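You operate a simulated robot arm through the tools that you are given. There is no shell and no other tool. Be economical: measure what you need, move in short steps, check, and stop when the job is done.

You are at the controls of a simulated robot arm. One attempt, no reset.

Task
Water the orange pot up to its line and brush the spilt soil off the bench.
Fine: put the can and the red brush back; the other pots stay dry.

The check looks at the end state, three seconds after you hand in, the way a careful person would. Anything else that was tipped, shoved, dropped, spilled or broken makes it a failure.

Robot
A 6-joint arm with a two-finger parallel gripper, fixed in place. Base frame: the origin is at the foot of the arm, x ahead of it, y to its left, z up. Readings come in mm, rad, newtons and seconds.
With the tool pointing down near the work surface it reaches from about 400 to 860 mm from the base axis. Its first joint turns from -2.007 to 2.007 rad. Payload 4.2 kg.
The tool frame sits at the grasp point between the pads (the TCP): z along the fingers, y along the line on which they close. The tips reach 23 mm beyond it. The gripper opens to 94 mm. The fingers are 38 mm wide and 10 mm thick; the gripper's body (54 by 96 mm) begins 39 mm behind the TCP.
Orientation is told as [roll, pitch, yaw] about the base's x, y, z axes, in that order, counted from this pose: with the fingers straight down and closing along the base's y, the tool's x points along the base's -x, its y along +y and its z along -z.

Tools
- The arm moves only by the tool apply_moves. Its argument "increments" is a list of rows, each a list of 3 entries, a list of its own where there are three numbers: the turn, a rotation vector about the tool's x, y, z in rad, then the shift along the tool's x, y, z in mm, then the gripper command, from -1 (shut) to 1 (fully open), values between in proportion. In form: [[[rx, ry, rz], [tx, ty, tz], jaw], ...]. A call has 1 to 12 rows; each row is the pose to reach, as a shift and turn from the pose commanded when the call began, along the tool's axes at that moment. A row lasts 0.2 s, in which the tool goes at most 50 mm and 0.15 rad; a call with a longer step from one row to the next is refused whole, and so is a gripper value outside its range. A pose out of reach is approached as far as the arm can. The call stops where the force on the tool passes 90 N (or 10 N more than at its start, if that is more) or the arm is blocked; 0.2 s more then pass. Each finger travels about 108 mm/s and halts on what it meets, pressing with about 27 N; the grip force reading is that of the motor and also rises with nothing between the fingers. The clock runs only during rows and for 0.2 s after the last one: add rows that repeat a pose to give the fingers time. It gives the time, the measured TCP pose, the force on the tool (base axes), the opening and the grip force at its end, in the units of the frame above (readings bear some noise).
- Cameras (640 x 400 px; columns grow to the right, rows downward): "scene" is now at [230.8, 166.2, 1150]; the picture's right is [-0.27, -0.96, 0.00], its down [-0.65, 0.18, -0.74] and it looks along [0.71, -0.20, -0.67] (base axes); focal length 292 px, centre (320, 200). "wrist" rides on the gripper at [-39, 0, -44] in the tool frame; the picture's right is [0.00, -1.00, 0.00], its down [0.97, 0.00, -0.24] and it looks along [0.24, 0.00, 0.97] (tool axes); focal length 218 px, centre (320, 200). There is no depth. A picture from a camera that has moved, and an enlarged one, comes with that camera's place and axes in the base frame and with its lens. The place of the scene camera against the robot may be out by one fixed shift of up to 12 mm in any direction.
- snapshot(camera): a new picture of that camera. It takes no simulated time.
- raise_lower(by): slides the trunk up (or, below 0, down) by that many mm; the arm and the scene camera ride with it, the base frame stays. It gives what a move gives, with no picture.
- head_to(pan, tilt): turns the head with the scene camera to pan (to the left, within 1.396 rad either way) and tilt (down, from -0.506 to 1.204), counted from straight ahead of the robot. It gives what a move gives.
- enlarge(camera, box): a new picture of the part [left, top, right, bottom] of that camera's present view, enlarged. It takes no simulated time.
- job_done(): hands the job in; it is judged then, once.

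Go step by step. Nothing tells you positions but the pictures and the camera data: compare them with the known pose of the tool, close in by small moves and look again before you grip or let go. The budget is 120 turns and 76 pictures, counting those below and the enlarged ones. Unless the task says otherwise, let go and move clear before handing in, and close with one line.

The tools are called by a JSON object that holds its "fn" and its "kwargs". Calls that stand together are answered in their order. apply_moves: Moves the arm, as the interface text tells. Its arguments: {"type":"object","properties":{"increments":{"type":"array","items":{"type":"array"}}},"required":["increments"]} The other tools are called the same way: raise_lower (by) slides the trunk up or down; head_to (pan, tilt) turns the head that bears the scene camera; snapshot (camera) takes a picture; enlarge (camera, box) takes an enlarged picture of a part of a camera's view; job_done () hands the job in.

At the start:

```text
clock: 0.0
eef_pos: [493.8, -89.8, 907.9]
tool_rot: [0.0, 0.0, 0.0]
contact_force: [0.6, 1.2, -0.7]
opening: 94.1
grasp_force: 0.2
trunk travel left (down, up): [-525.0, 465.0]
head pan, tilt: [-0.278, 0.735]
```

scene: 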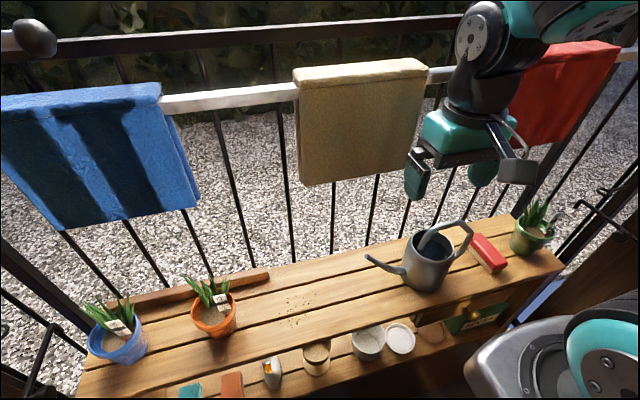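
wrist: 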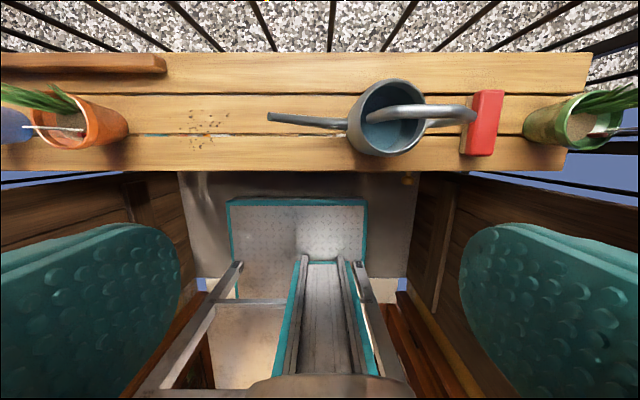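

I see the bench with the blue, orange and green pots, the can near (575,-195), the red brush near (565,-378) and the soil near (570,90). I'll take close looks first.

{"fn": "enlarge", "kwargs": {"camera": "scene", "box": [70, 250, 310, 400]}}

{"fn": "enlarge", "kwargs": {"camera": "scene", "box": [340, 190, 580, 340]}}

{"fn": "enlarge", "kwargs": {"camera": "wrist", "box": [250, 50, 530, 225]}}

{"fn": "enlarge", "kwargs": {"camera": "scene", "box": [250, 280, 442, 400]}}

```text
2.67 times, centred on (190, 325) of scene
camera zoom: at [230.8, 166.2, 1150.0], right [-0.27, -0.96, 0.0], down [-0.65, 0.18, -0.74], along [0.71, -0.2, -0.67], focal length 778 px, centre (667, -133)
```

zoom: 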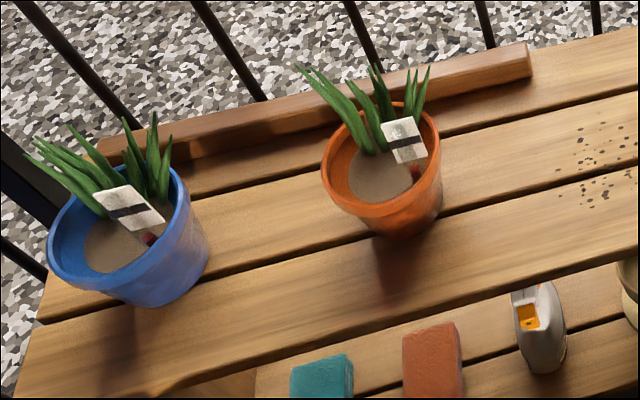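

```text
2.67 times, centred on (460, 265) of scene
camera zoom: at [230.8, 166.2, 1150.0], right [-0.27, -0.96, 0.0], down [-0.65, 0.18, -0.74], along [0.71, -0.2, -0.67], focal length 778 px, centre (-53, 27)
```

zoom: 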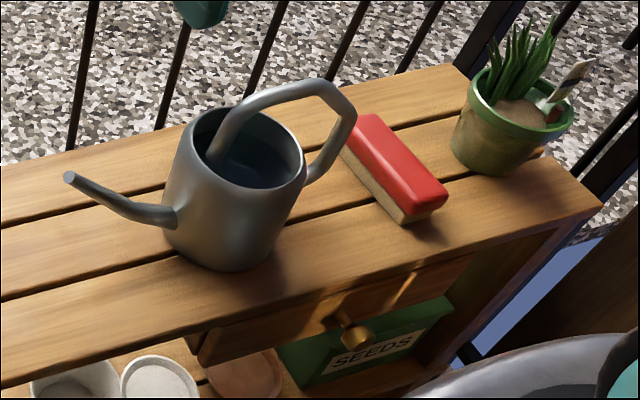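

```text
2.29 times, centred on (390, 138) of wrist
camera zoom: at [534.1, -87.5, 952.2], right [0.0, -1.0, 0.0], down [-0.97, 0.0, 0.24], along [-0.24, 0.0, -0.97], focal length 499 px, centre (160, 343)
```

zoom: 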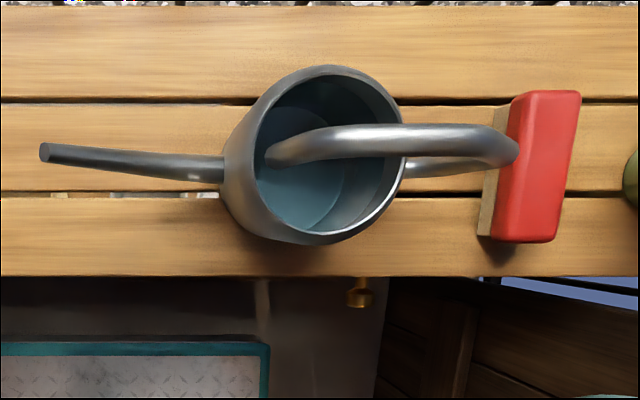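

```text
3.33 times, centred on (346, 340) of scene
camera zoom: at [230.8, 166.2, 1150.0], right [-0.27, -0.96, 0.0], down [-0.65, 0.18, -0.74], along [0.71, -0.2, -0.67], focal length 972 px, centre (233, -267)
```

zoom: 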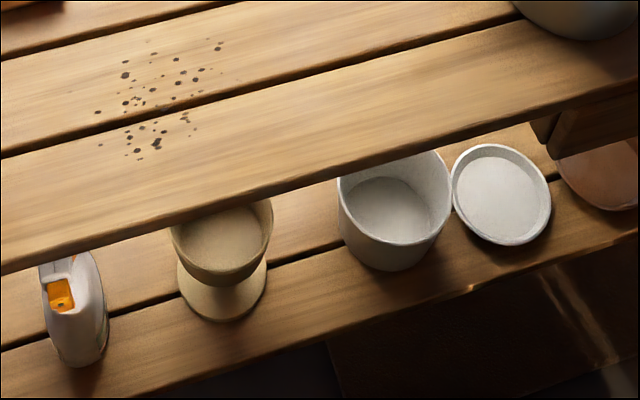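

The can's handle peak is about z 680 over y -190..-255, with the spout tip near (573,-20,632). I'll move the wrist camera over the orange pot to see its line and place.

{"fn": "apply_moves", "kwargs": {"increments": [[[0, 0, 0], [-12, 42, 13], 1], [[0, 0, 0], [-24, 85, 27], 1], [[0, 0, 0], [-36, 128, 40], 1], [[0, 0, 0], [-48, 170, 54], 1], [[0, 0, 0], [-60, 212, 67], 1], [[0, 0, 0], [-72, 255, 81], 1], [[0, 0, 0], [-84, 298, 94], 1], [[0, 0, 0], [-96, 340, 108], 1]]}}

{"fn": "snapshot", "kwargs": {"camera": "wrist"}}

```text
clock: 1.8
eef_pos: [577.6, 253.3, 799.1]
tool_rot: [-0.008, 0.007, 0.014]
contact_force: [-0.2, 0.0, 0.2]
opening: 94.1
grasp_force: 0.0
trunk travel left (down, up): [-525.0, 465.0]
head pan, tilt: [-0.278, 0.735]
```

```text
69 pictures are left
camera wrist: at [618.2, 255.7, 843.6], right [0.01, -1.0, 0.01], down [-0.97, -0.01, 0.25], along [-0.25, -0.01, -0.97], focal length 218 px, centre (320, 200)
```

wrist: 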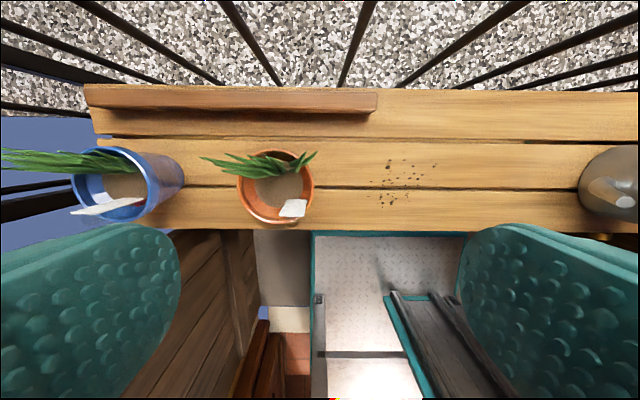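

{"fn": "enlarge", "kwargs": {"camera": "wrist", "box": [195, 130, 355, 230]}}

{"fn": "enlarge", "kwargs": {"camera": "scene", "box": [165, 265, 261, 345]}}

```text
4.00 times, centred on (275, 180) of wrist
camera zoom: at [618.2, 255.7, 843.6], right [0.01, -1.0, 0.01], down [-0.97, -0.01, 0.25], along [-0.25, -0.01, -0.97], focal length 873 px, centre (500, 280)
```

zoom: 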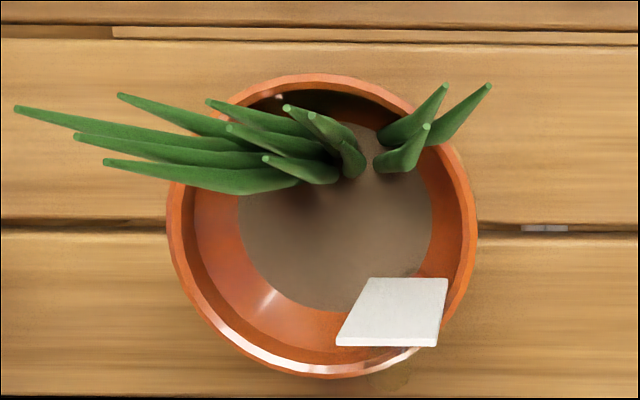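

```text
5.00 times, centred on (213, 305) of scene
camera zoom: at [222.4, 163.1, 1151.8], right [-0.27, -0.96, 0.0], down [-0.64, 0.19, -0.75], along [0.72, -0.2, -0.67], focal length 1458 px, centre (855, -325)
```

zoom: 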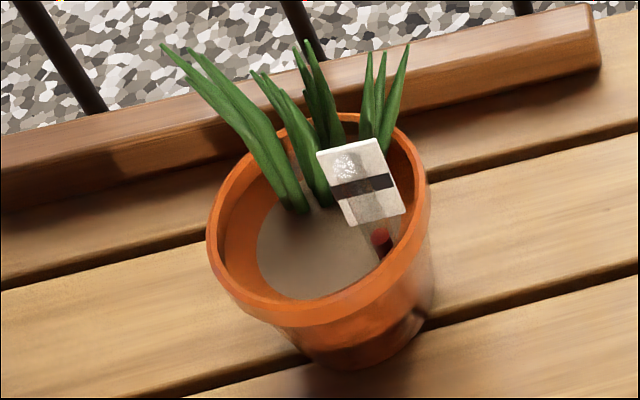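

The orange pot centre is about (568,306), rim about 90 mm across. It carries a gauge card with a black line and a red float. Next I go over the can with the gripper yawed 90° to close across the handle.

{"fn": "apply_moves", "kwargs": {"increments": [[[0, 0, -0.131], [0, -39, 0], 1], [[0, 0, -0.262], [0, -78, 0], 1], [[0, 0, -0.393], [0, -117, 0], 1], [[0, 0, -0.524], [0, -156, 0], 1], [[0, 0, -0.654], [0, -195, 0], 1], [[0, 0, -0.785], [0, -234, 0], 1], [[0, 0, -0.916], [0, -273, 0], 1], [[0, 0, -1.047], [0, -312, 0], 1], [[0, 0, -1.178], [0, -351, 0], 1], [[0, 0, -1.309], [0, -390, 0], 1], [[0, 0, -1.44], [0, -429, 0], 1], [[0, 0, -1.571], [0, -465, 0], 1]]}}

{"fn": "snapshot", "kwargs": {"camera": "wrist"}}

{"fn": "snapshot", "kwargs": {"camera": "scene"}}

```text
clock: 4.4
eef_pos: [575.3, -208.7, 800.1]
tool_rot: [0.026, -0.008, 1.579]
contact_force: [-0.3, -0.2, -0.5]
opening: 94.2
grasp_force: 0.1
trunk travel left (down, up): [-525.0, 465.0]
head pan, tilt: [-0.278, 0.735]
```

```text
66 pictures are left
camera wrist: at [576.6, -167.4, 844.3], right [1.0, 0.01, -0.02], down [0.01, -0.97, 0.23], along [-0.02, -0.23, -0.97], focal length 218 px, centre (320, 200)
```

wrist: 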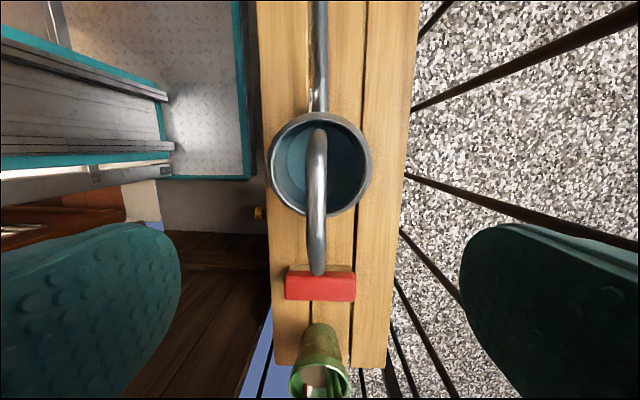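

```text
65 pictures are left
camera scene: at [226.1, 170.8, 1150.4], right [-0.27, -0.96, 0.0], down [-0.64, 0.18, -0.75], along [0.72, -0.21, -0.67], focal length 292 px, centre (320, 200)
```

scene: 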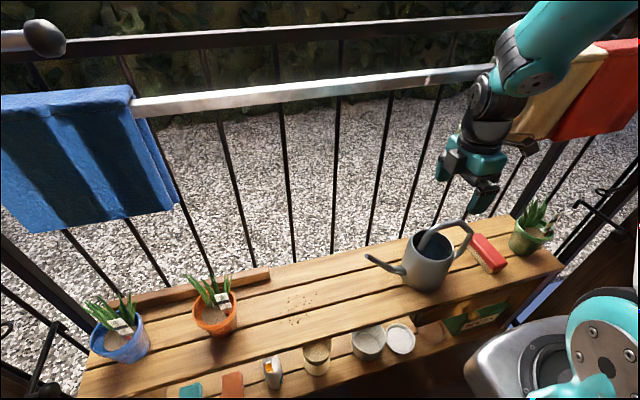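

The beige towel on the rail seems to have moved along it since the start, so my arm may have dragged it. I'll look closely before anything else.

{"fn": "enlarge", "kwargs": {"camera": "scene", "box": [400, 0, 640, 150]}}

{"fn": "head_to", "kwargs": {"pan": -0.5, "tilt": 0.3}}

{"fn": "snapshot", "kwargs": {"camera": "scene"}}

```text
2.67 times, centred on (520, 75) of scene
camera zoom: at [226.1, 170.8, 1150.4], right [-0.27, -0.96, 0.0], down [-0.64, 0.18, -0.75], along [0.72, -0.21, -0.67], focal length 778 px, centre (-213, 533)
```

zoom: 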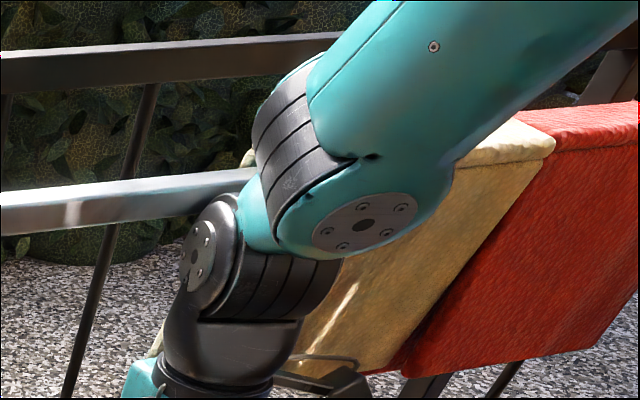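

```text
clock: 5.3
eef_pos: [575.5, -209.4, 799.9]
tool_rot: [0.025, -0.007, 1.572]
contact_force: [-0.6, -0.5, -0.1]
opening: 94.0
grasp_force: 0.1
trunk travel left (down, up): [-525.0, 465.0]
head pan, tilt: [-0.499, 0.3]
```

```text
63 pictures are left
camera scene: at [227.5, 149.5, 1189.5], right [-0.48, -0.88, 0.0], down [-0.26, 0.14, -0.96], along [0.84, -0.46, -0.29], focal length 292 px, centre (320, 200)
```

scene: 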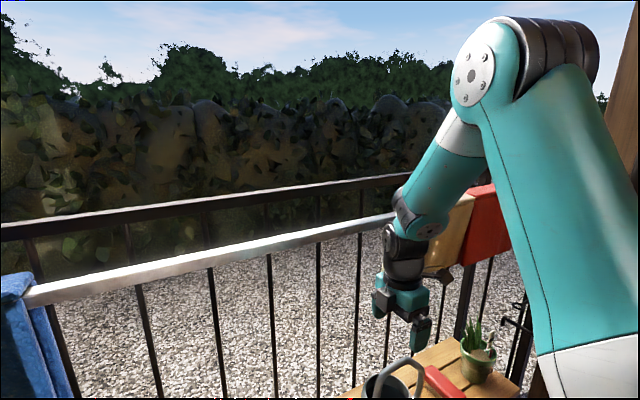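

The wrist did drag the beige towel along the rail against the red one. I'll back the arm away from the rail, raise the trunk and measure the towels so I can set it back.

{"fn": "apply_moves", "kwargs": {"increments": [[[0, 0, 0], [-15, 5, 0], 1], [[0, 0, 0], [-30, 30, 0], 1], [[0, 0, 0], [-30, 65, 0], 1], [[0, 0, 0], [-30, 100, 0], 1]]}}

{"fn": "raise_lower", "kwargs": {"by": 250}}

{"fn": "head_to", "kwargs": {"pan": -0.4, "tilt": 0.55}}

{"fn": "snapshot", "kwargs": {"camera": "scene"}}

{"fn": "snapshot", "kwargs": {"camera": "wrist"}}

```text
clock: 6.3
eef_pos: [491.1, -184.7, 800.5]
tool_rot: [0.0, 0.001, 1.571]
contact_force: [0.5, -0.7, 0.7]
opening: 94.2
grasp_force: 0.0
trunk travel left (down, up): [-525.0, 465.0]
head pan, tilt: [-0.499, 0.3]
```

```text
clock: 8.9
eef_pos: [491.1, -184.3, 1051.7]
tool_rot: [0.0, -0.002, 1.57]
contact_force: [-0.6, 0.1, -0.7]
opening: 94.2
grasp_force: 0.2
trunk travel left (down, up): [-775.0, 215.0]
head pan, tilt: [-0.499, 0.3]
```

```text
clock: 9.6
eef_pos: [491.8, -184.5, 1050.2]
tool_rot: [0.0, 0.0, 1.572]
contact_force: [-0.2, -0.3, 1.2]
opening: 93.7
grasp_force: 0.1
trunk travel left (down, up): [-775.0, 215.0]
head pan, tilt: [-0.4, 0.55]
```

```text
62 pictures are left
camera scene: at [233.2, 155.7, 1416.2], right [-0.39, -0.92, 0.0], down [-0.48, 0.2, -0.85], along [0.79, -0.33, -0.52], focal length 292 px, centre (320, 200)
```

scene: 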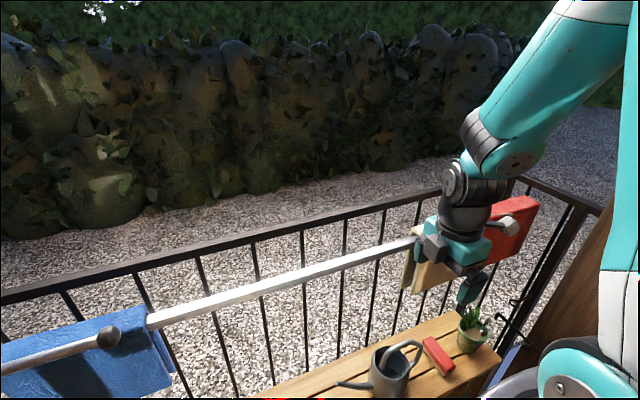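

```text
61 pictures are left
camera wrist: at [492.2, -143.0, 1094.7], right [1.0, 0.0, 0.0], down [0.0, -0.97, 0.24], along [0.0, -0.24, -0.97], focal length 218 px, centre (320, 200)
```

wrist: 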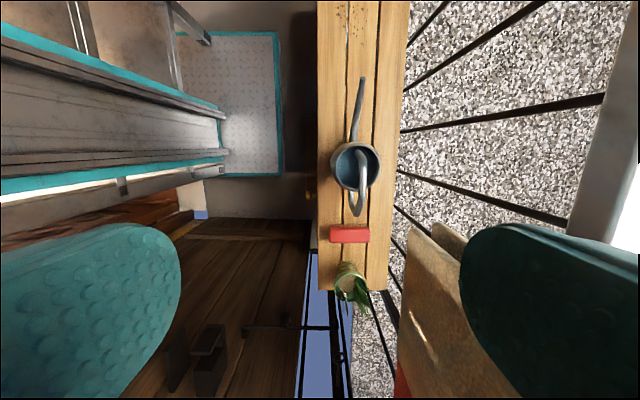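

The rail is near x=630, z=990; the towels hang down to about z=830. Originally beige spanned y≈-109..90, blue's right edge was ≈256 and red's left edge ≈-320. I'll clear the view to measure where they are now.

{"fn": "apply_moves", "kwargs": {"increments": [[[0, 0, 0], [-45, 5, 0], 1], [[0, 0, 0], [-90, 10, 0], 1], [[0, 0, 0], [-135, 15, 0], 1], [[0, 0, 0], [-180, 20, 0], 1], [[0, 0, 0], [-225, 20, 0], 1]]}}

{"fn": "enlarge", "kwargs": {"camera": "scene", "box": [340, 150, 580, 300]}}

{"fn": "snapshot", "kwargs": {"camera": "scene"}}

```text
clock: 10.8
eef_pos: [471.8, 40.4, 1054.4]
tool_rot: [0.002, -0.001, 1.57]
contact_force: [-0.8, -0.9, 0.6]
opening: 93.9
grasp_force: 0.1
out of reach, approached as far as the arm can: row 2, 3
trunk travel left (down, up): [-775.0, 215.0]
head pan, tilt: [-0.4, 0.55]
```

```text
2.67 times, centred on (460, 225) of scene
camera zoom: at [233.2, 155.2, 1416.2], right [-0.39, -0.92, 0.0], down [-0.48, 0.2, -0.85], along [0.79, -0.33, -0.52], focal length 778 px, centre (-53, 133)
```

zoom: 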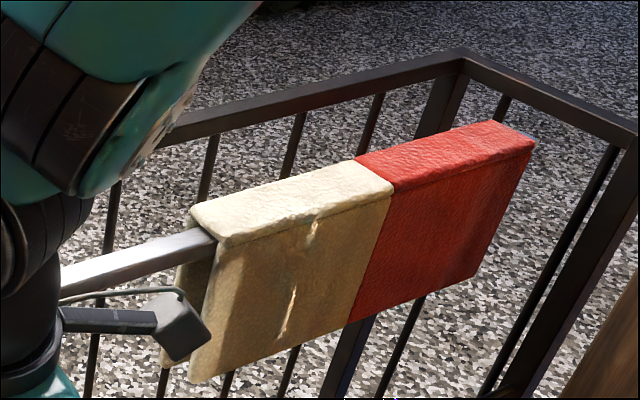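

```text
59 pictures are left
camera scene: at [233.2, 155.2, 1416.2], right [-0.39, -0.92, 0.0], down [-0.48, 0.2, -0.85], along [0.79, -0.33, -0.52], focal length 292 px, centre (320, 200)
```

scene: 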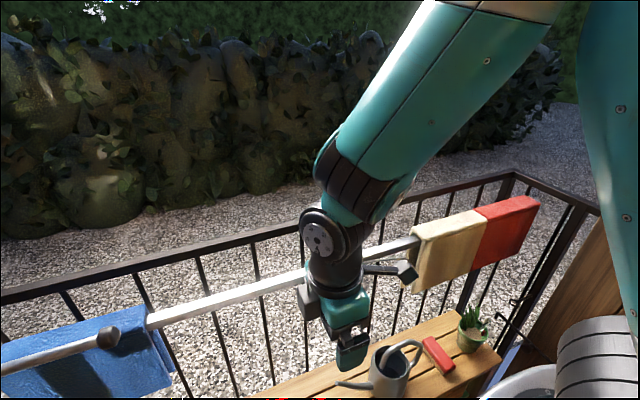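

Beige now spans about y -252..-444 and red -444..-646; blue was nudged about 30 mm left. The towels are about 47 mm thick at the top (x 610–657), so I'll straddle the beige one from above, pinch it and slide it back.

{"fn": "raise_lower", "kwargs": {"by": 60}}

{"fn": "apply_moves", "kwargs": {"increments": [[[0, 0, 0], [39, -16, 0], 1], [[0, 0, 0], [78, -32, 0], 1], [[0, 0, 0], [117, -48, 0], 1], [[0, 0, 0], [156, -64, 0], 1], [[0, 0, 0], [195, -80, 0], 1], [[0, 0, 0], [234, -97, 0], 1], [[0, 0, 0], [273, -113, 0], 1], [[0, 0, 0], [312, -129, 0], 1], [[0, 0, 0], [350, -145, 0], 1], [[0, 0, 0], [380, -161, 0], 1], [[0, 0, 0], [380, -161, 0], 1]]}}

{"fn": "snapshot", "kwargs": {"camera": "wrist"}}

{"fn": "snapshot", "kwargs": {"camera": "scene"}}

```text
clock: 11.8
eef_pos: [471.0, 40.2, 1112.9]
tool_rot: [0.001, -0.001, 1.57]
contact_force: [0.1, 0.0, -0.3]
opening: 93.8
grasp_force: 0.1
trunk travel left (down, up): [-835.0, 155.0]
head pan, tilt: [-0.4, 0.55]
```

```text
clock: 14.2
eef_pos: [633.4, -339.5, 1112.5]
tool_rot: [0.001, 0.001, 1.571]
contact_force: [0.1, 0.1, 0.7]
opening: 94.0
grasp_force: 0.0
trunk travel left (down, up): [-835.0, 155.0]
head pan, tilt: [-0.4, 0.55]
```

```text
58 pictures are left
camera wrist: at [633.6, -298.1, 1156.7], right [1.0, 0.0, 0.0], down [0.0, -0.97, 0.24], along [0.0, -0.24, -0.97], focal length 218 px, centre (320, 200)
```

wrist: 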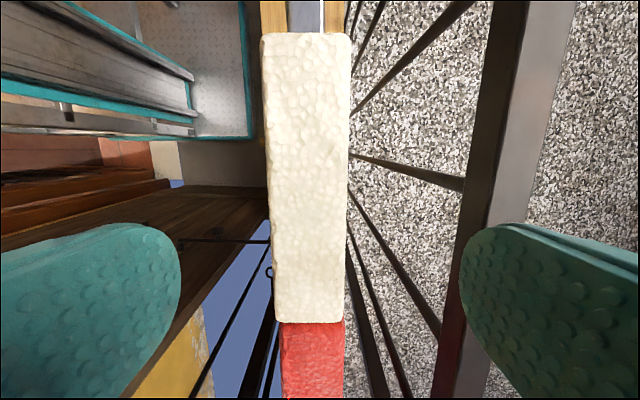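

```text
57 pictures are left
camera scene: at [233.2, 155.6, 1476.1], right [-0.39, -0.92, 0.0], down [-0.48, 0.2, -0.85], along [0.79, -0.33, -0.52], focal length 292 px, centre (320, 200)
```

scene: 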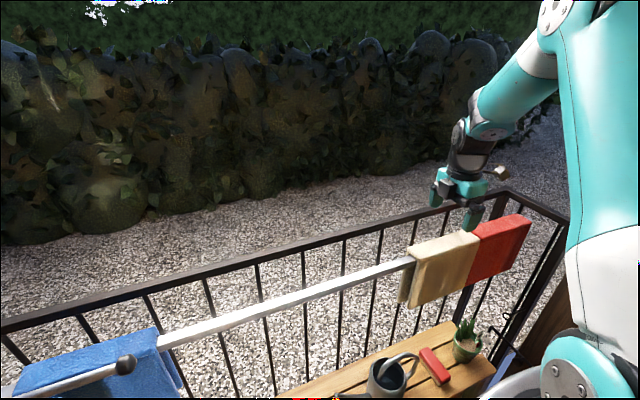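

From above the beige towel spans x 600–650, y≈-236..-428, with its top near z=1013. I'll centre at x=625, descend and close.

{"fn": "apply_moves", "kwargs": {"increments": [[[0, 0, 0], [-6, 8, 20], 1], [[0, 0, 0], [-6, 8, 50], 1], [[0, 0, 0], [-6, 8, 80], 1], [[0, 0, 0], [-6, 8, 105], 1], [[0, 0, 0], [-6, 8, 120], 1], [[0, 0, 0], [-6, 8, 120], 1], [[0, 0, 0], [-6, 8, 120], 0.2], [[0, 0, 0], [-6, 8, 120], -0.2], [[0, 0, 0], [-6, 8, 120], -0.4], [[0, 0, 0], [-6, 8, 120], -0.6]]}}

```text
clock: 16.4
eef_pos: [623.4, -334.0, 994.1]
tool_rot: [0.0, -0.001, 1.573]
contact_force: [0.1, 0.5, 0.2]
opening: 52.0
grasp_force: 26.5
trunk travel left (down, up): [-835.0, 155.0]
head pan, tilt: [-0.4, 0.55]
```

Gripped at 52 mm. Now slide it about 324 mm toward +y.

{"fn": "apply_moves", "kwargs": {"increments": [[[0, 0, 0], [-15, 0, 0], -0.6], [[0, 0, 0], [-45, 0, 0], -0.6], [[0, 0, 0], [-75, 0, 0], -0.6], [[0, 0, 0], [-105, 0, 0], -0.6], [[0, 0, 0], [-135, 0, 0], -0.6], [[0, 0, 0], [-165, 0, 0], -0.6], [[0, 0, 0], [-195, 0, 0], -0.6], [[0, 0, 0], [-225, 0, 0], -0.6], [[0, 0, 0], [-255, 0, 0], -0.6], [[0, 0, 0], [-285, 0, 0], -0.6], [[0, 0, 0], [-310, 0, 0], -0.6], [[0, 0, 0], [-324, 0, 0], -0.6]]}}

{"fn": "snapshot", "kwargs": {"camera": "scene"}}

```text
clock: 19.0
eef_pos: [625.2, -11.3, 993.1]
tool_rot: [-0.004, 0.0, 1.571]
contact_force: [2.2, -14.7, 35.4]
opening: 52.0
grasp_force: 27.2
trunk travel left (down, up): [-835.0, 155.0]
head pan, tilt: [-0.4, 0.55]
```

```text
56 pictures are left
camera scene: at [232.2, 154.7, 1476.7], right [-0.39, -0.92, 0.0], down [-0.48, 0.2, -0.85], along [0.79, -0.33, -0.52], focal length 292 px, centre (320, 200)
```

scene: 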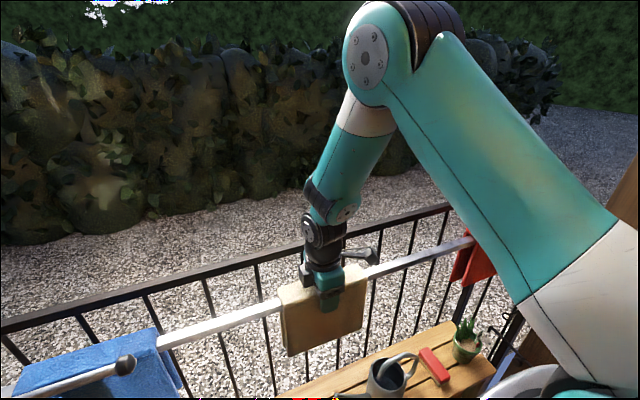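

The beige towel slid back well. I'll release, rise, go over the red towel and measure it.

{"fn": "apply_moves", "kwargs": {"increments": [[[0, 0, 0], [0, 0, 0], 0.2], [[0, 0, 0], [0, 0, 0], 1], [[0, 0, 0], [0, 0, -10], 1], [[0, 0, 0], [0, 0, -50], 1], [[0, 0, 0], [0, 0, -90], 1], [[0, 0, 0], [0, 0, -120], 1]]}}

{"fn": "apply_moves", "kwargs": {"increments": [[[0, 0, 0], [48, 0, 0], 1], [[0, 0, 0], [96, 0, 0], 1], [[0, 0, 0], [144, 0, 0], 1], [[0, 0, 0], [192, 0, 0], 1], [[0, 0, 0], [240, 0, 0], 1], [[0, 0, 0], [288, 0, 0], 1], [[0, 0, 0], [336, 0, 0], 1], [[0, 0, 0], [384, 0, 0], 1], [[0, 0, 0], [432, 0, 0], 1], [[0, 0, 0], [480, 0, 0], 1], [[0, 0, 0], [510, 0, 0], 1], [[0, 0, 0], [510, 0, 0], 1]]}}

{"fn": "snapshot", "kwargs": {"camera": "wrist"}}

```text
clock: 20.4
eef_pos: [624.0, -8.3, 1111.6]
tool_rot: [0.001, -0.001, 1.572]
contact_force: [0.2, 0.0, -0.7]
opening: 94.0
grasp_force: 0.0
trunk travel left (down, up): [-835.0, 155.0]
head pan, tilt: [-0.4, 0.55]
```

```text
clock: 23.0
eef_pos: [622.8, -522.0, 1113.5]
tool_rot: [0.0, -0.001, 1.57]
contact_force: [0.5, 0.2, 0.3]
opening: 94.0
grasp_force: 0.0
trunk travel left (down, up): [-835.0, 155.0]
head pan, tilt: [-0.4, 0.55]
```

```text
55 pictures are left
camera wrist: at [623.5, -480.6, 1157.3], right [1.0, 0.0, 0.0], down [0.0, -0.97, 0.24], along [0.0, -0.24, -0.97], focal length 218 px, centre (320, 200)
```

wrist: 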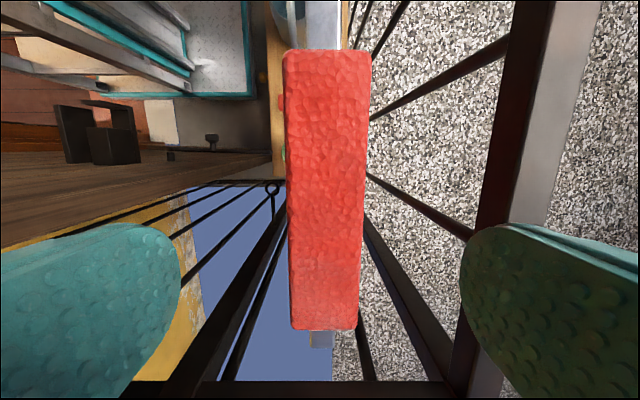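

Red spans y≈-426..-623. Its original right edge was about -457, so I'll slide it +165 mm.

{"fn": "apply_moves", "kwargs": {"increments": [[[0, 0, 0], [0, -3, 30], 1], [[0, 0, 0], [0, -3, 70], 1], [[0, 0, 0], [0, -3, 105], 1], [[0, 0, 0], [0, -3, 120], 1], [[0, 0, 0], [0, -3, 120], 1], [[0, 0, 0], [0, -3, 120], 0.2], [[0, 0, 0], [0, -3, 120], -0.2], [[0, 0, 0], [0, -3, 120], -0.6], [[0, 0, 0], [0, -3, 120], -0.6]]}}

{"fn": "apply_moves", "kwargs": {"increments": [[[0, 0, 0], [-15, 0, 0], -0.6], [[0, 0, 0], [-45, 0, 0], -0.6], [[0, 0, 0], [-75, 0, 0], -0.6], [[0, 0, 0], [-105, 0, 0], -0.6], [[0, 0, 0], [-135, 0, 0], -0.6], [[0, 0, 0], [-155, 0, 0], -0.6], [[0, 0, 0], [-165, 0, 0], -0.6], [[0, 0, 0], [-165, 0, 0], 0.2], [[0, 0, 0], [-165, 0, 0], 1], [[0, 0, 0], [-165, 0, -40], 1], [[0, 0, 0], [-165, 0, -80], 1], [[0, 0, 0], [-165, 0, -120], 1]]}}

{"fn": "snapshot", "kwargs": {"camera": "scene"}}

```text
clock: 25.0
eef_pos: [627.5, -520.3, 994.0]
tool_rot: [0.003, -0.002, 1.57]
contact_force: [-21.0, -0.8, 0.5]
opening: 52.0
grasp_force: 26.5
trunk travel left (down, up): [-835.0, 155.0]
head pan, tilt: [-0.4, 0.55]
```

```text
clock: 27.6
eef_pos: [624.9, -355.9, 1112.5]
tool_rot: [0.001, 0.0, 1.571]
contact_force: [0.3, -0.5, -0.1]
opening: 93.8
grasp_force: 0.1
trunk travel left (down, up): [-835.0, 155.0]
head pan, tilt: [-0.4, 0.55]
```

```text
54 pictures are left
camera scene: at [233.6, 155.3, 1476.0], right [-0.39, -0.92, 0.0], down [-0.48, 0.2, -0.85], along [0.79, -0.33, -0.52], focal length 292 px, centre (320, 200)
```

scene: 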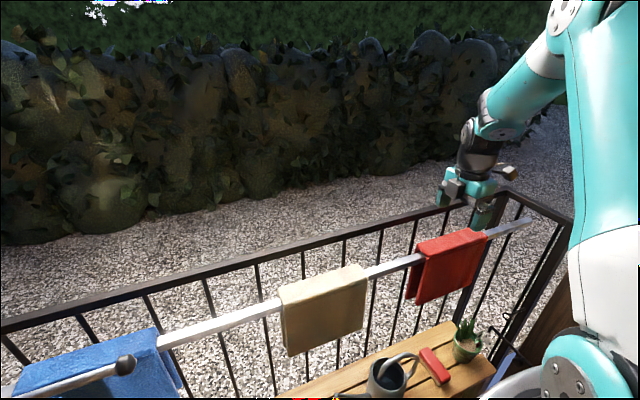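

{"fn": "apply_moves", "kwargs": {"increments": [[[0, 0, 0], [0, 40, 0], 1], [[0, 0, 0], [-25, 80, 0], 1], [[0, 0, 0], [-65, 110, 0], 1], [[0, 0, 0], [-110, 130, 0], 1], [[0, 0, 0], [-155, 135, 0], 1], [[0, 0, 0], [-200, 135, 0], 1]]}}

{"fn": "raise_lower", "kwargs": {"by": -310}}

{"fn": "head_to", "kwargs": {"pan": -0.278, "tilt": 0.735}}

{"fn": "snapshot", "kwargs": {"camera": "scene"}}

```text
clock: 29.0
eef_pos: [491.7, -151.5, 1113.9]
tool_rot: [0.001, 0.0, 1.57]
contact_force: [-1.2, -0.3, 0.6]
opening: 93.9
grasp_force: 0.0
trunk travel left (down, up): [-835.0, 155.0]
head pan, tilt: [-0.4, 0.55]
```

```text
clock: 32.1
eef_pos: [490.7, -150.7, 803.9]
tool_rot: [0.002, -0.002, 1.57]
contact_force: [-0.2, -0.9, 0.0]
opening: 94.2
grasp_force: 0.0
trunk travel left (down, up): [-525.0, 465.0]
head pan, tilt: [-0.4, 0.55]
```

```text
clock: 32.8
eef_pos: [491.1, -152.6, 802.1]
tool_rot: [-0.001, 0.001, 1.571]
contact_force: [-0.2, -0.5, 0.5]
opening: 93.9
grasp_force: 0.2
trunk travel left (down, up): [-525.0, 465.0]
head pan, tilt: [-0.278, 0.735]
```

```text
53 pictures are left
camera scene: at [230.8, 167.6, 1150.1], right [-0.27, -0.96, 0.0], down [-0.64, 0.18, -0.74], along [0.71, -0.2, -0.67], focal length 292 px, centre (320, 200)
```

scene: 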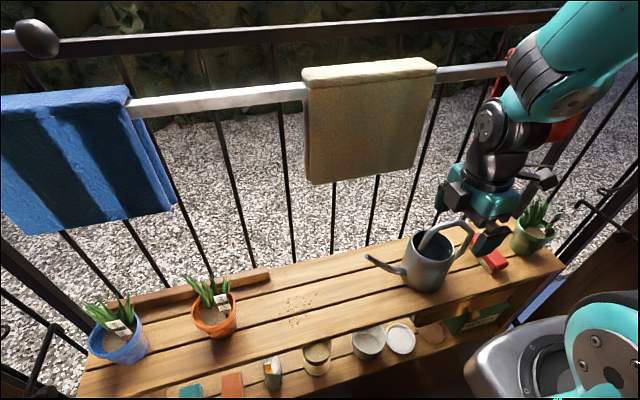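

Beige is within about 13 mm of its start; blue still needs about -40 mm. I'll move the arm aside to see the red one.

{"fn": "apply_moves", "kwargs": {"increments": [[[0, 0, 0], [-45, 0, -15], 1], [[0, 0, 0], [-90, 0, -30], 1], [[0, 0, 0], [-135, 0, -45], 1], [[0, 0, 0], [-180, 0, -60], 1], [[0, 0, 0], [-225, 0, -75], 1], [[0, 0, 0], [-270, 0, -90], 1]]}}

{"fn": "snapshot", "kwargs": {"camera": "scene"}}

```text
clock: 34.2
eef_pos: [488.4, 116.2, 893.0]
tool_rot: [0.001, -0.001, 1.57]
contact_force: [0.5, 0.1, 0.4]
opening: 93.8
grasp_force: 0.1
trunk travel left (down, up): [-525.0, 465.0]
head pan, tilt: [-0.278, 0.735]
```

```text
52 pictures are left
camera scene: at [230.8, 167.5, 1150.1], right [-0.27, -0.96, 0.0], down [-0.64, 0.18, -0.74], along [0.71, -0.2, -0.67], focal length 292 px, centre (320, 200)
```

scene: 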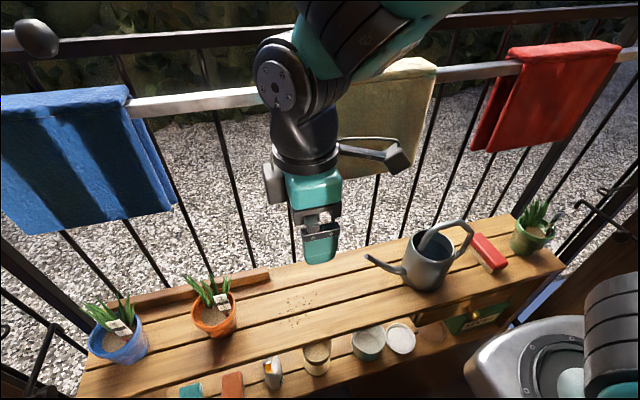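

Red matches its starting place. I'll fix blue (about -33 mm), then beige (+13 mm). There's a ball-ended pole near (536,310,1091), so I'll approach leaning toward -y.

{"fn": "raise_lower", "kwargs": {"by": 250}}

{"fn": "apply_moves", "kwargs": {"increments": [[[0, -0.1, 0], [-20, -28, 0], 1], [[0, -0.2, 0], [-45, -56, 0], 1], [[0, -0.3, 0], [-75, -84, 5], 1], [[0, -0.4, 0], [-105, -112, 10], 1], [[0, -0.5, 0], [-134, -137, 20], 1], [[0, -0.5, 0], [-134, -137, 20], 1]]}}

{"fn": "snapshot", "kwargs": {"camera": "wrist"}}

{"fn": "head_to", "kwargs": {"pan": 0.2, "tilt": 0.735}}

{"fn": "snapshot", "kwargs": {"camera": "scene"}}

```text
clock: 36.8
eef_pos: [488.2, 114.9, 1141.9]
tool_rot: [0.0, -0.001, 1.573]
contact_force: [-0.5, -0.3, 0.4]
opening: 94.2
grasp_force: 0.0
trunk travel left (down, up): [-775.0, 215.0]
head pan, tilt: [-0.278, 0.735]
```

```text
clock: 38.2
eef_pos: [624.2, 252.8, 1122.8]
tool_rot: [0.001, -0.501, 1.57]
contact_force: [0.5, 0.3, 0.0]
opening: 94.2
grasp_force: 0.1
trunk travel left (down, up): [-775.0, 215.0]
head pan, tilt: [-0.278, 0.735]
```

```text
51 pictures are left
camera wrist: at [624.5, 267.4, 1179.1], right [1.0, 0.0, 0.0], down [0.0, -0.97, -0.26], along [0.0, 0.26, -0.97], focal length 218 px, centre (320, 200)
```

wrist: 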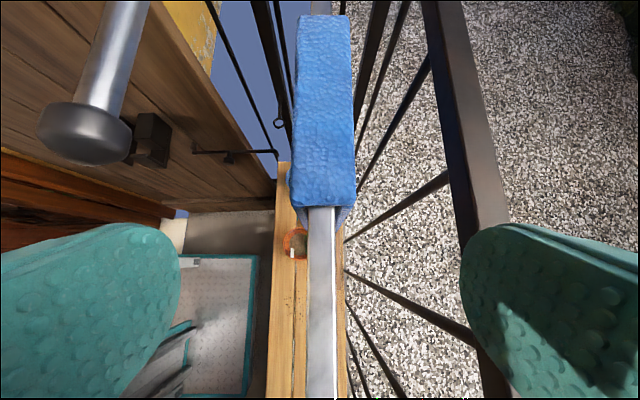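

```text
clock: 39.1
eef_pos: [622.6, 251.8, 1123.2]
tool_rot: [0.0, -0.5, 1.571]
contact_force: [-1.2, 0.8, 0.3]
opening: 94.3
grasp_force: 0.0
trunk travel left (down, up): [-775.0, 215.0]
head pan, tilt: [0.201, 0.735]
```

```text
50 pictures are left
camera scene: at [232.4, 207.1, 1400.0], right [0.2, -0.98, 0.0], down [-0.66, -0.13, -0.74], along [0.73, 0.15, -0.67], focal length 292 px, centre (320, 200)
```

scene: 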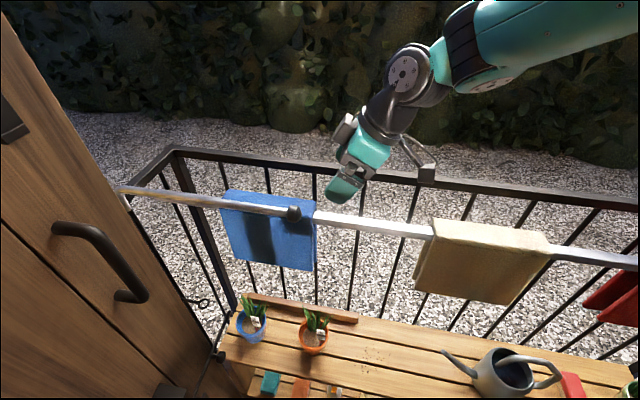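

Blue's right end is at about y=310 and the knob sits clear at x≈520–536. I'll descend along the leaning tool axis, pinch blue near its right end and pull it 33 mm back.

{"fn": "apply_moves", "kwargs": {"increments": [[[0, 0, 0], [-12, -4, 30], 1], [[0, 0, 0], [-12, -4, 70], 1], [[0, 0, 0], [-12, -4, 110], 1], [[0, 0, 0], [-12, -4, 140], 1], [[0, 0, 0], [-12, -4, 150], 1], [[0, 0, 0], [-12, -4, 150], 1]]}}

{"fn": "snapshot", "kwargs": {"camera": "scene"}}

```text
clock: 40.5
eef_pos: [631.5, 330.6, 999.1]
tool_rot: [-0.004, -0.499, 1.572]
contact_force: [-0.6, -18.3, 33.6]
opening: 94.2
grasp_force: 0.0
trunk travel left (down, up): [-775.0, 215.0]
head pan, tilt: [0.201, 0.735]
```

```text
49 pictures are left
camera scene: at [231.4, 205.5, 1401.1], right [0.2, -0.98, 0.0], down [-0.66, -0.13, -0.74], along [0.73, 0.15, -0.67], focal length 292 px, centre (320, 200)
```

scene: 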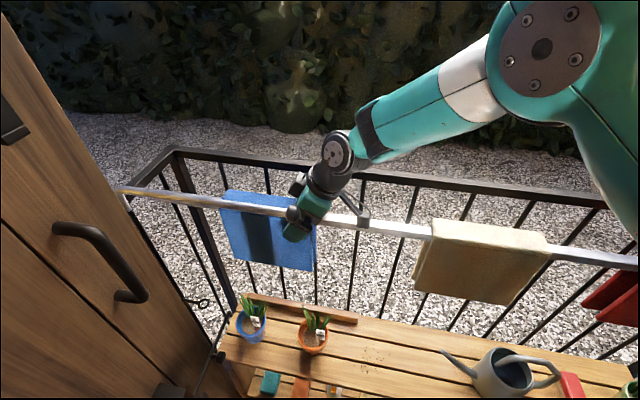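

{"fn": "apply_moves", "kwargs": {"increments": [[[0, 0, 0], [0, 3, -7], 1], [[0, 0, 0], [0, 3, -7], 0.2], [[0, 0, 0], [0, 3, -7], -0.2], [[0, 0, 0], [0, 3, -7], -0.6], [[0, 0, 0], [0, 3, -7], -0.6]]}}

{"fn": "apply_moves", "kwargs": {"increments": [[[0, 0, 0], [8.8, 0, -4.8], -0.6], [[0, 0, 0], [17.5, 0, -9.6], -0.6], [[0, 0, 0], [26, 0, -14.4], -0.6], [[0, 0, 0], [29, 0, -15.8], -0.6], [[0, 0, 0], [29, 0, -15.8], -0.6]]}}

{"fn": "snapshot", "kwargs": {"camera": "scene"}}

```text
clock: 41.7
eef_pos: [625.8, 329.0, 1002.2]
tool_rot: [-0.001, -0.5, 1.572]
contact_force: [0.1, -0.1, -1.8]
opening: 51.8
grasp_force: 26.5
trunk travel left (down, up): [-775.0, 215.0]
head pan, tilt: [0.201, 0.735]
```

```text
clock: 42.9
eef_pos: [626.6, 295.6, 1003.4]
tool_rot: [-0.001, -0.5, 1.57]
contact_force: [0.2, 0.6, -1.1]
opening: 52.0
grasp_force: 27.2
trunk travel left (down, up): [-775.0, 215.0]
head pan, tilt: [0.201, 0.735]
```

```text
48 pictures are left
camera scene: at [232.4, 207.2, 1400.0], right [0.2, -0.98, 0.0], down [-0.66, -0.13, -0.74], along [0.73, 0.15, -0.67], focal length 292 px, centre (320, 200)
```

scene: 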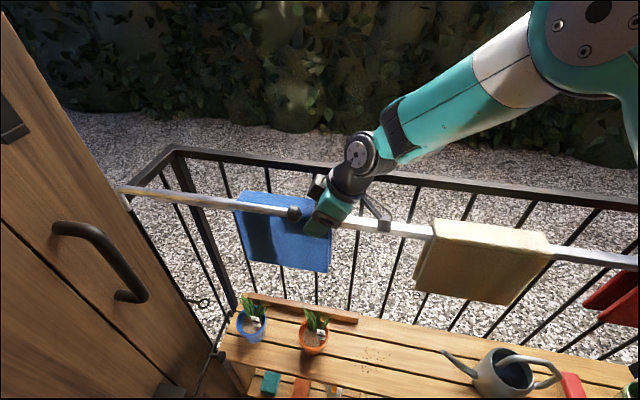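

{"fn": "apply_moves", "kwargs": {"increments": [[[0, 0, 0], [0, 0, 0], 0.2], [[0, 0, 0], [0, 0, 0], 1], [[0, 0, 0], [0, 0, -10], 1], [[0, 0, 0], [0, 0, -50], 1], [[0, 0, 0], [0, 0, -100], 1], [[0, 0, 0], [0, 0, -150], 1], [[0, 0, 0], [0, 0, -150], 1]]}}

{"fn": "apply_moves", "kwargs": {"increments": [[[0, 0.08, 0], [35, 0, -15], 1], [[0, 0.16, 0], [71, 0, -31], 1], [[0, 0.25, 0], [106, 0, -46], 1], [[0, 0.33, 0], [141, 0, -62], 1], [[0, 0.42, 0], [176, 0, -77], 1], [[0, 0.5, 0], [212, 0, -93], 1], [[0, 0.5, 0], [212, 0, -93], 1]]}}

{"fn": "snapshot", "kwargs": {"camera": "wrist"}}

```text
clock: 44.5
eef_pos: [627.6, 223.6, 1133.7]
tool_rot: [-0.001, -0.499, 1.57]
contact_force: [-0.3, 0.6, 0.2]
opening: 93.7
grasp_force: 0.2
trunk travel left (down, up): [-775.0, 215.0]
head pan, tilt: [0.201, 0.735]
```

```text
clock: 46.1
eef_pos: [624.5, -8.6, 1113.7]
tool_rot: [0.0, 0.002, 1.572]
contact_force: [-0.1, 0.4, -0.4]
opening: 94.0
grasp_force: 0.0
trunk travel left (down, up): [-775.0, 215.0]
head pan, tilt: [0.201, 0.735]
```

```text
47 pictures are left
camera wrist: at [625.7, 32.3, 1158.4], right [1.0, 0.0, 0.0], down [0.0, -0.97, 0.24], along [0.0, -0.24, -0.97], focal length 218 px, centre (320, 200)
```

wrist: 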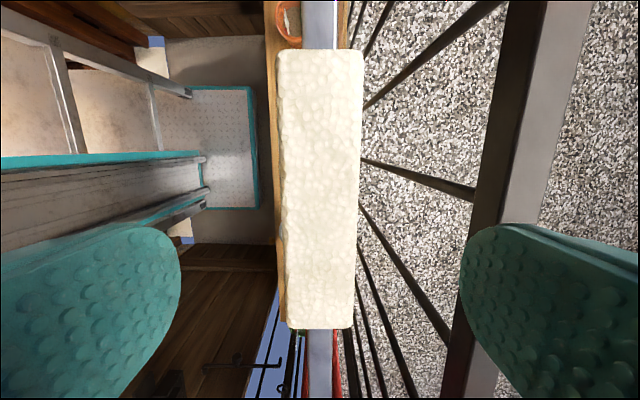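

{"fn": "apply_moves", "kwargs": {"increments": [[[0, 0, 0], [0, -1, 40], 1], [[0, 0, 0], [0, -1, 80], 1], [[0, 0, 0], [0, -1, 110], 1], [[0, 0, 0], [0, -1, 119], 1], [[0, 0, 0], [0, -1, 119], 0.2], [[0, 0, 0], [0, -1, 119], -0.2], [[0, 0, 0], [0, -1, 119], -0.6], [[0, 0, 0], [0, -1, 119], -0.6], [[0, 0, 0], [-7, -1, 119], -0.6], [[0, 0, 0], [-13, -1, 119], -0.6], [[0, 0, 0], [-13, -1, 119], -0.6]]}}

{"fn": "apply_moves", "kwargs": {"increments": [[[0, 0, 0], [0, 0, 0], 0.2], [[0, 0, 0], [0, 0, 0], 1], [[0, 0, 0], [0, 0, -10], 1], [[0, 0, 0], [0, 0, -50], 1], [[0, 0, 0], [0, 0, -90], 1], [[0, 0, 0], [0, 0, -120], 1], [[0, 0, 0], [30, 35, -120], 1], [[0, 0, 0], [60, 70, -120], 1], [[0, 0, 0], [90, 105, -120], 1], [[0, 0, 0], [120, 135, -120], 1], [[0, 0, 0], [150, 140, -120], 1], [[0, 0, 0], [165, 140, -120], 1]]}}

{"fn": "raise_lower", "kwargs": {"by": -250}}

{"fn": "head_to", "kwargs": {"pan": -0.278, "tilt": 0.735}}

{"fn": "snapshot", "kwargs": {"camera": "scene"}}

```text
clock: 48.5
eef_pos: [627.3, 6.2, 996.0]
tool_rot: [0.001, -0.001, 1.571]
contact_force: [-5.5, -5.4, 7.3]
opening: 51.8
grasp_force: 26.7
trunk travel left (down, up): [-775.0, 215.0]
head pan, tilt: [0.201, 0.735]
```

```text
clock: 51.1
eef_pos: [487.1, -158.4, 1115.5]
tool_rot: [0.0, 0.001, 1.569]
contact_force: [0.7, -0.2, -0.1]
opening: 93.9
grasp_force: 0.2
trunk travel left (down, up): [-775.0, 215.0]
head pan, tilt: [0.201, 0.735]
```

```text
clock: 53.7
eef_pos: [486.2, -157.1, 865.5]
tool_rot: [0.001, 0.001, 1.571]
contact_force: [0.3, 0.6, -0.1]
opening: 93.8
grasp_force: 0.1
trunk travel left (down, up): [-525.0, 465.0]
head pan, tilt: [0.201, 0.735]
```

```text
clock: 54.6
eef_pos: [486.2, -157.7, 865.8]
tool_rot: [-0.001, 0.001, 1.57]
contact_force: [-0.1, -0.3, 0.0]
opening: 94.1
grasp_force: 0.1
trunk travel left (down, up): [-525.0, 465.0]
head pan, tilt: [-0.278, 0.735]
```

```text
46 pictures are left
camera scene: at [230.8, 167.6, 1150.1], right [-0.27, -0.96, 0.0], down [-0.65, 0.18, -0.74], along [0.71, -0.2, -0.67], focal length 292 px, centre (320, 200)
```

scene: 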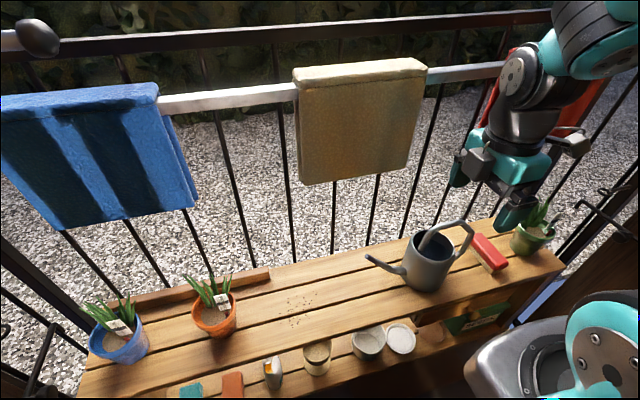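

The towels now match the starting picture. For the can I'll lean the gripper back toward the robot by 0.6 rad so the wrist stays clear of the towels, and approach the handle.

{"fn": "apply_moves", "kwargs": {"increments": [[[0.12, 0, 0], [11, -7, 21], 1], [[0.24, 0, 0], [22, -14, 43], 1], [[0.36, 0, 0], [33, -21, 64], 1], [[0.48, 0, 0], [44, -28, 86], 1], [[0.6, 0, 0], [55, -35, 107], 1], [[0.6, 0, 0], [55, -35, 107], 0.5], [[0.6, 0, 0], [55, -35, 107], 0.3]]}}

{"fn": "snapshot", "kwargs": {"camera": "wrist"}}

{"fn": "enlarge", "kwargs": {"camera": "scene", "box": [340, 130, 580, 300]}}

```text
clock: 56.2
eef_pos: [555.5, -231.2, 752.8]
tool_rot: [-0.6, -0.001, 1.571]
contact_force: [-0.6, 0.1, -0.1]
opening: 61.1
grasp_force: 0.2
out of reach, approached as far as the arm can: row 2, 3, 4, 5, 6, 7
trunk travel left (down, up): [-525.0, 465.0]
head pan, tilt: [-0.278, 0.735]
```

```text
45 pictures are left
camera wrist: at [531.2, -190.1, 789.8], right [0.83, 0.0, 0.56], down [-0.14, -0.97, 0.2], along [0.55, -0.24, -0.8], focal length 218 px, centre (320, 200)
```

wrist: 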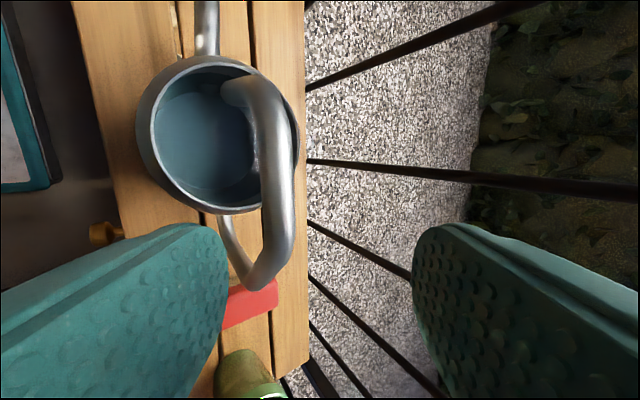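

```text
2.35 times, centred on (460, 215) of scene
camera zoom: at [230.8, 167.5, 1150.0], right [-0.27, -0.96, 0.0], down [-0.64, 0.18, -0.74], along [0.71, -0.2, -0.67], focal length 686 px, centre (-9, 165)
```

zoom: 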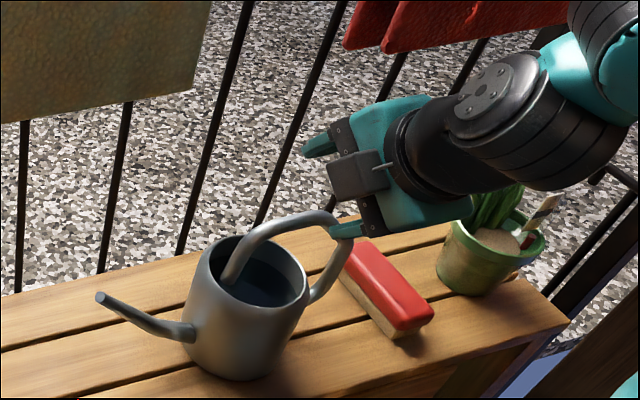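

The lean is partly out of reach at this trunk height. I'll raise the trunk so the arm is less folded, then come down again.

{"fn": "raise_lower", "kwargs": {"by": 180}}

{"fn": "apply_moves", "kwargs": {"increments": [[[0, 0, 0], [0, 0, 0], 0.3], [[0, 0, 0], [0, 0, 0], 0.3]]}}

```text
clock: 58.2
eef_pos: [555.5, -231.6, 934.2]
tool_rot: [-0.601, 0.001, 1.57]
contact_force: [0.1, 0.4, 0.1]
opening: 61.1
grasp_force: 0.0
trunk travel left (down, up): [-705.0, 285.0]
head pan, tilt: [-0.278, 0.735]
```

```text
clock: 58.8
eef_pos: [555.3, -231.1, 933.6]
tool_rot: [-0.599, 0.0, 1.571]
contact_force: [-0.3, 0.1, 0.6]
opening: 61.2
grasp_force: 0.1
trunk travel left (down, up): [-705.0, 285.0]
head pan, tilt: [-0.278, 0.735]
```

{"fn": "apply_moves", "kwargs": {"increments": [[[0, 0, 0], [-5, 32, 30], 0.3], [[0, 0, 0], [-10, 64, 63], 0.3], [[0, 0, 0], [-15, 96, 94], 0.3], [[0, 0, 0], [-19, 115, 113], 0.3], [[0, 0, 0], [-19, 127, 126], 0.3], [[0, 0, 0], [-19, 127, 126], 0.3]]}}

{"fn": "snapshot", "kwargs": {"camera": "wrist"}}

{"fn": "snapshot", "kwargs": {"camera": "scene"}}

```text
clock: 60.2
eef_pos: [522.7, -210.9, 754.3]
tool_rot: [-0.601, 0.001, 1.57]
contact_force: [-0.4, 0.1, -0.1]
opening: 61.3
grasp_force: 0.0
trunk travel left (down, up): [-705.0, 285.0]
head pan, tilt: [-0.278, 0.735]
```

```text
43 pictures are left
camera wrist: at [499.4, -169.2, 790.6], right [0.83, 0.0, 0.56], down [-0.14, -0.97, 0.2], along [0.55, -0.24, -0.8], focal length 218 px, centre (320, 200)
```

wrist: 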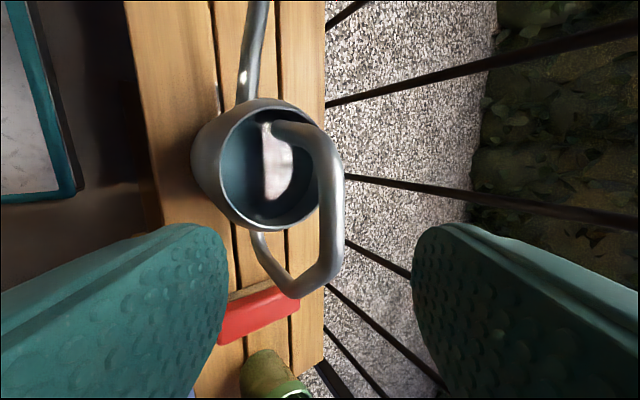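

```text
42 pictures are left
camera scene: at [230.8, 167.5, 1330.1], right [-0.27, -0.96, 0.0], down [-0.64, 0.18, -0.74], along [0.71, -0.2, -0.67], focal length 292 px, centre (320, 200)
```

scene: 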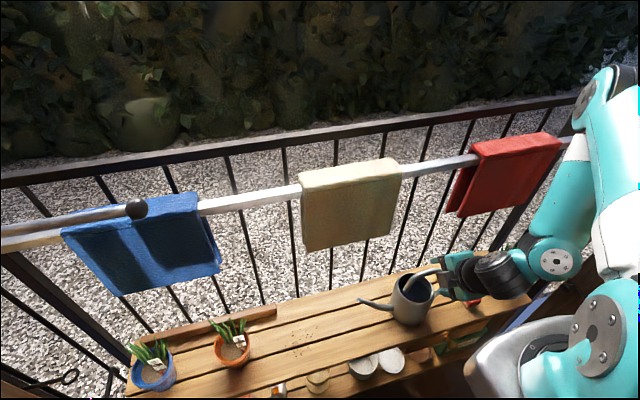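

The handle's flat top runs y≈-167..-231 at about x=575, z≈687. I'll advance along the tool axis to it and check before closing.

{"fn": "apply_moves", "kwargs": {"increments": [[[0, 0, 0], [-8, -2, 25], 0.3], [[0, 0, 0], [-8, -4, 50], 0.3], [[0, 0, 0], [-8, -4, 70], 0.3], [[0, 0, 0], [-8, -4, 82], 0.3], [[0, 0, 0], [-8, -4, 82], 0.3]]}}

{"fn": "snapshot", "kwargs": {"camera": "wrist"}}

{"fn": "enlarge", "kwargs": {"camera": "scene", "box": [360, 220, 520, 340]}}

```text
clock: 61.4
eef_pos: [572.7, -205.0, 690.2]
tool_rot: [-0.599, 0.0, 1.572]
contact_force: [-0.4, 0.2, 0.6]
opening: 61.3
grasp_force: 0.1
trunk travel left (down, up): [-705.0, 285.0]
head pan, tilt: [-0.278, 0.735]
```

```text
41 pictures are left
camera wrist: at [548.2, -163.5, 727.4], right [0.83, 0.0, 0.56], down [-0.14, -0.97, 0.2], along [0.55, -0.24, -0.8], focal length 218 px, centre (320, 200)
```

wrist: 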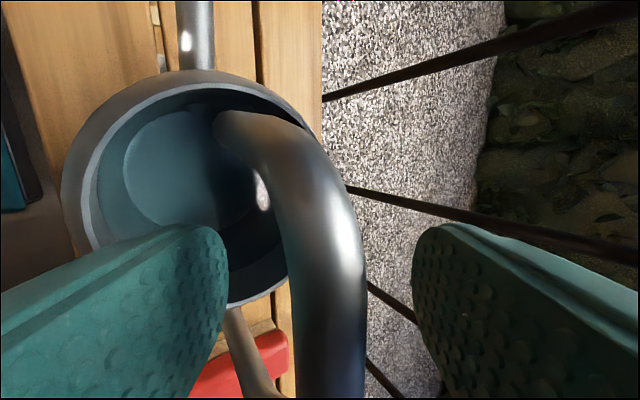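

```text
3.33 times, centred on (440, 280) of scene
camera zoom: at [230.8, 167.5, 1330.1], right [-0.27, -0.96, 0.0], down [-0.64, 0.18, -0.74], along [0.71, -0.2, -0.67], focal length 972 px, centre (-80, -67)
```

zoom: 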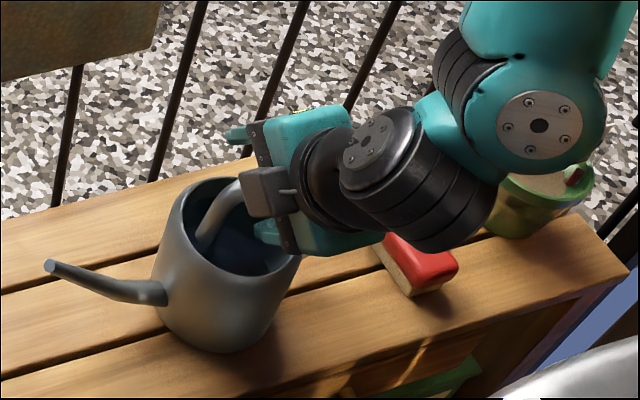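

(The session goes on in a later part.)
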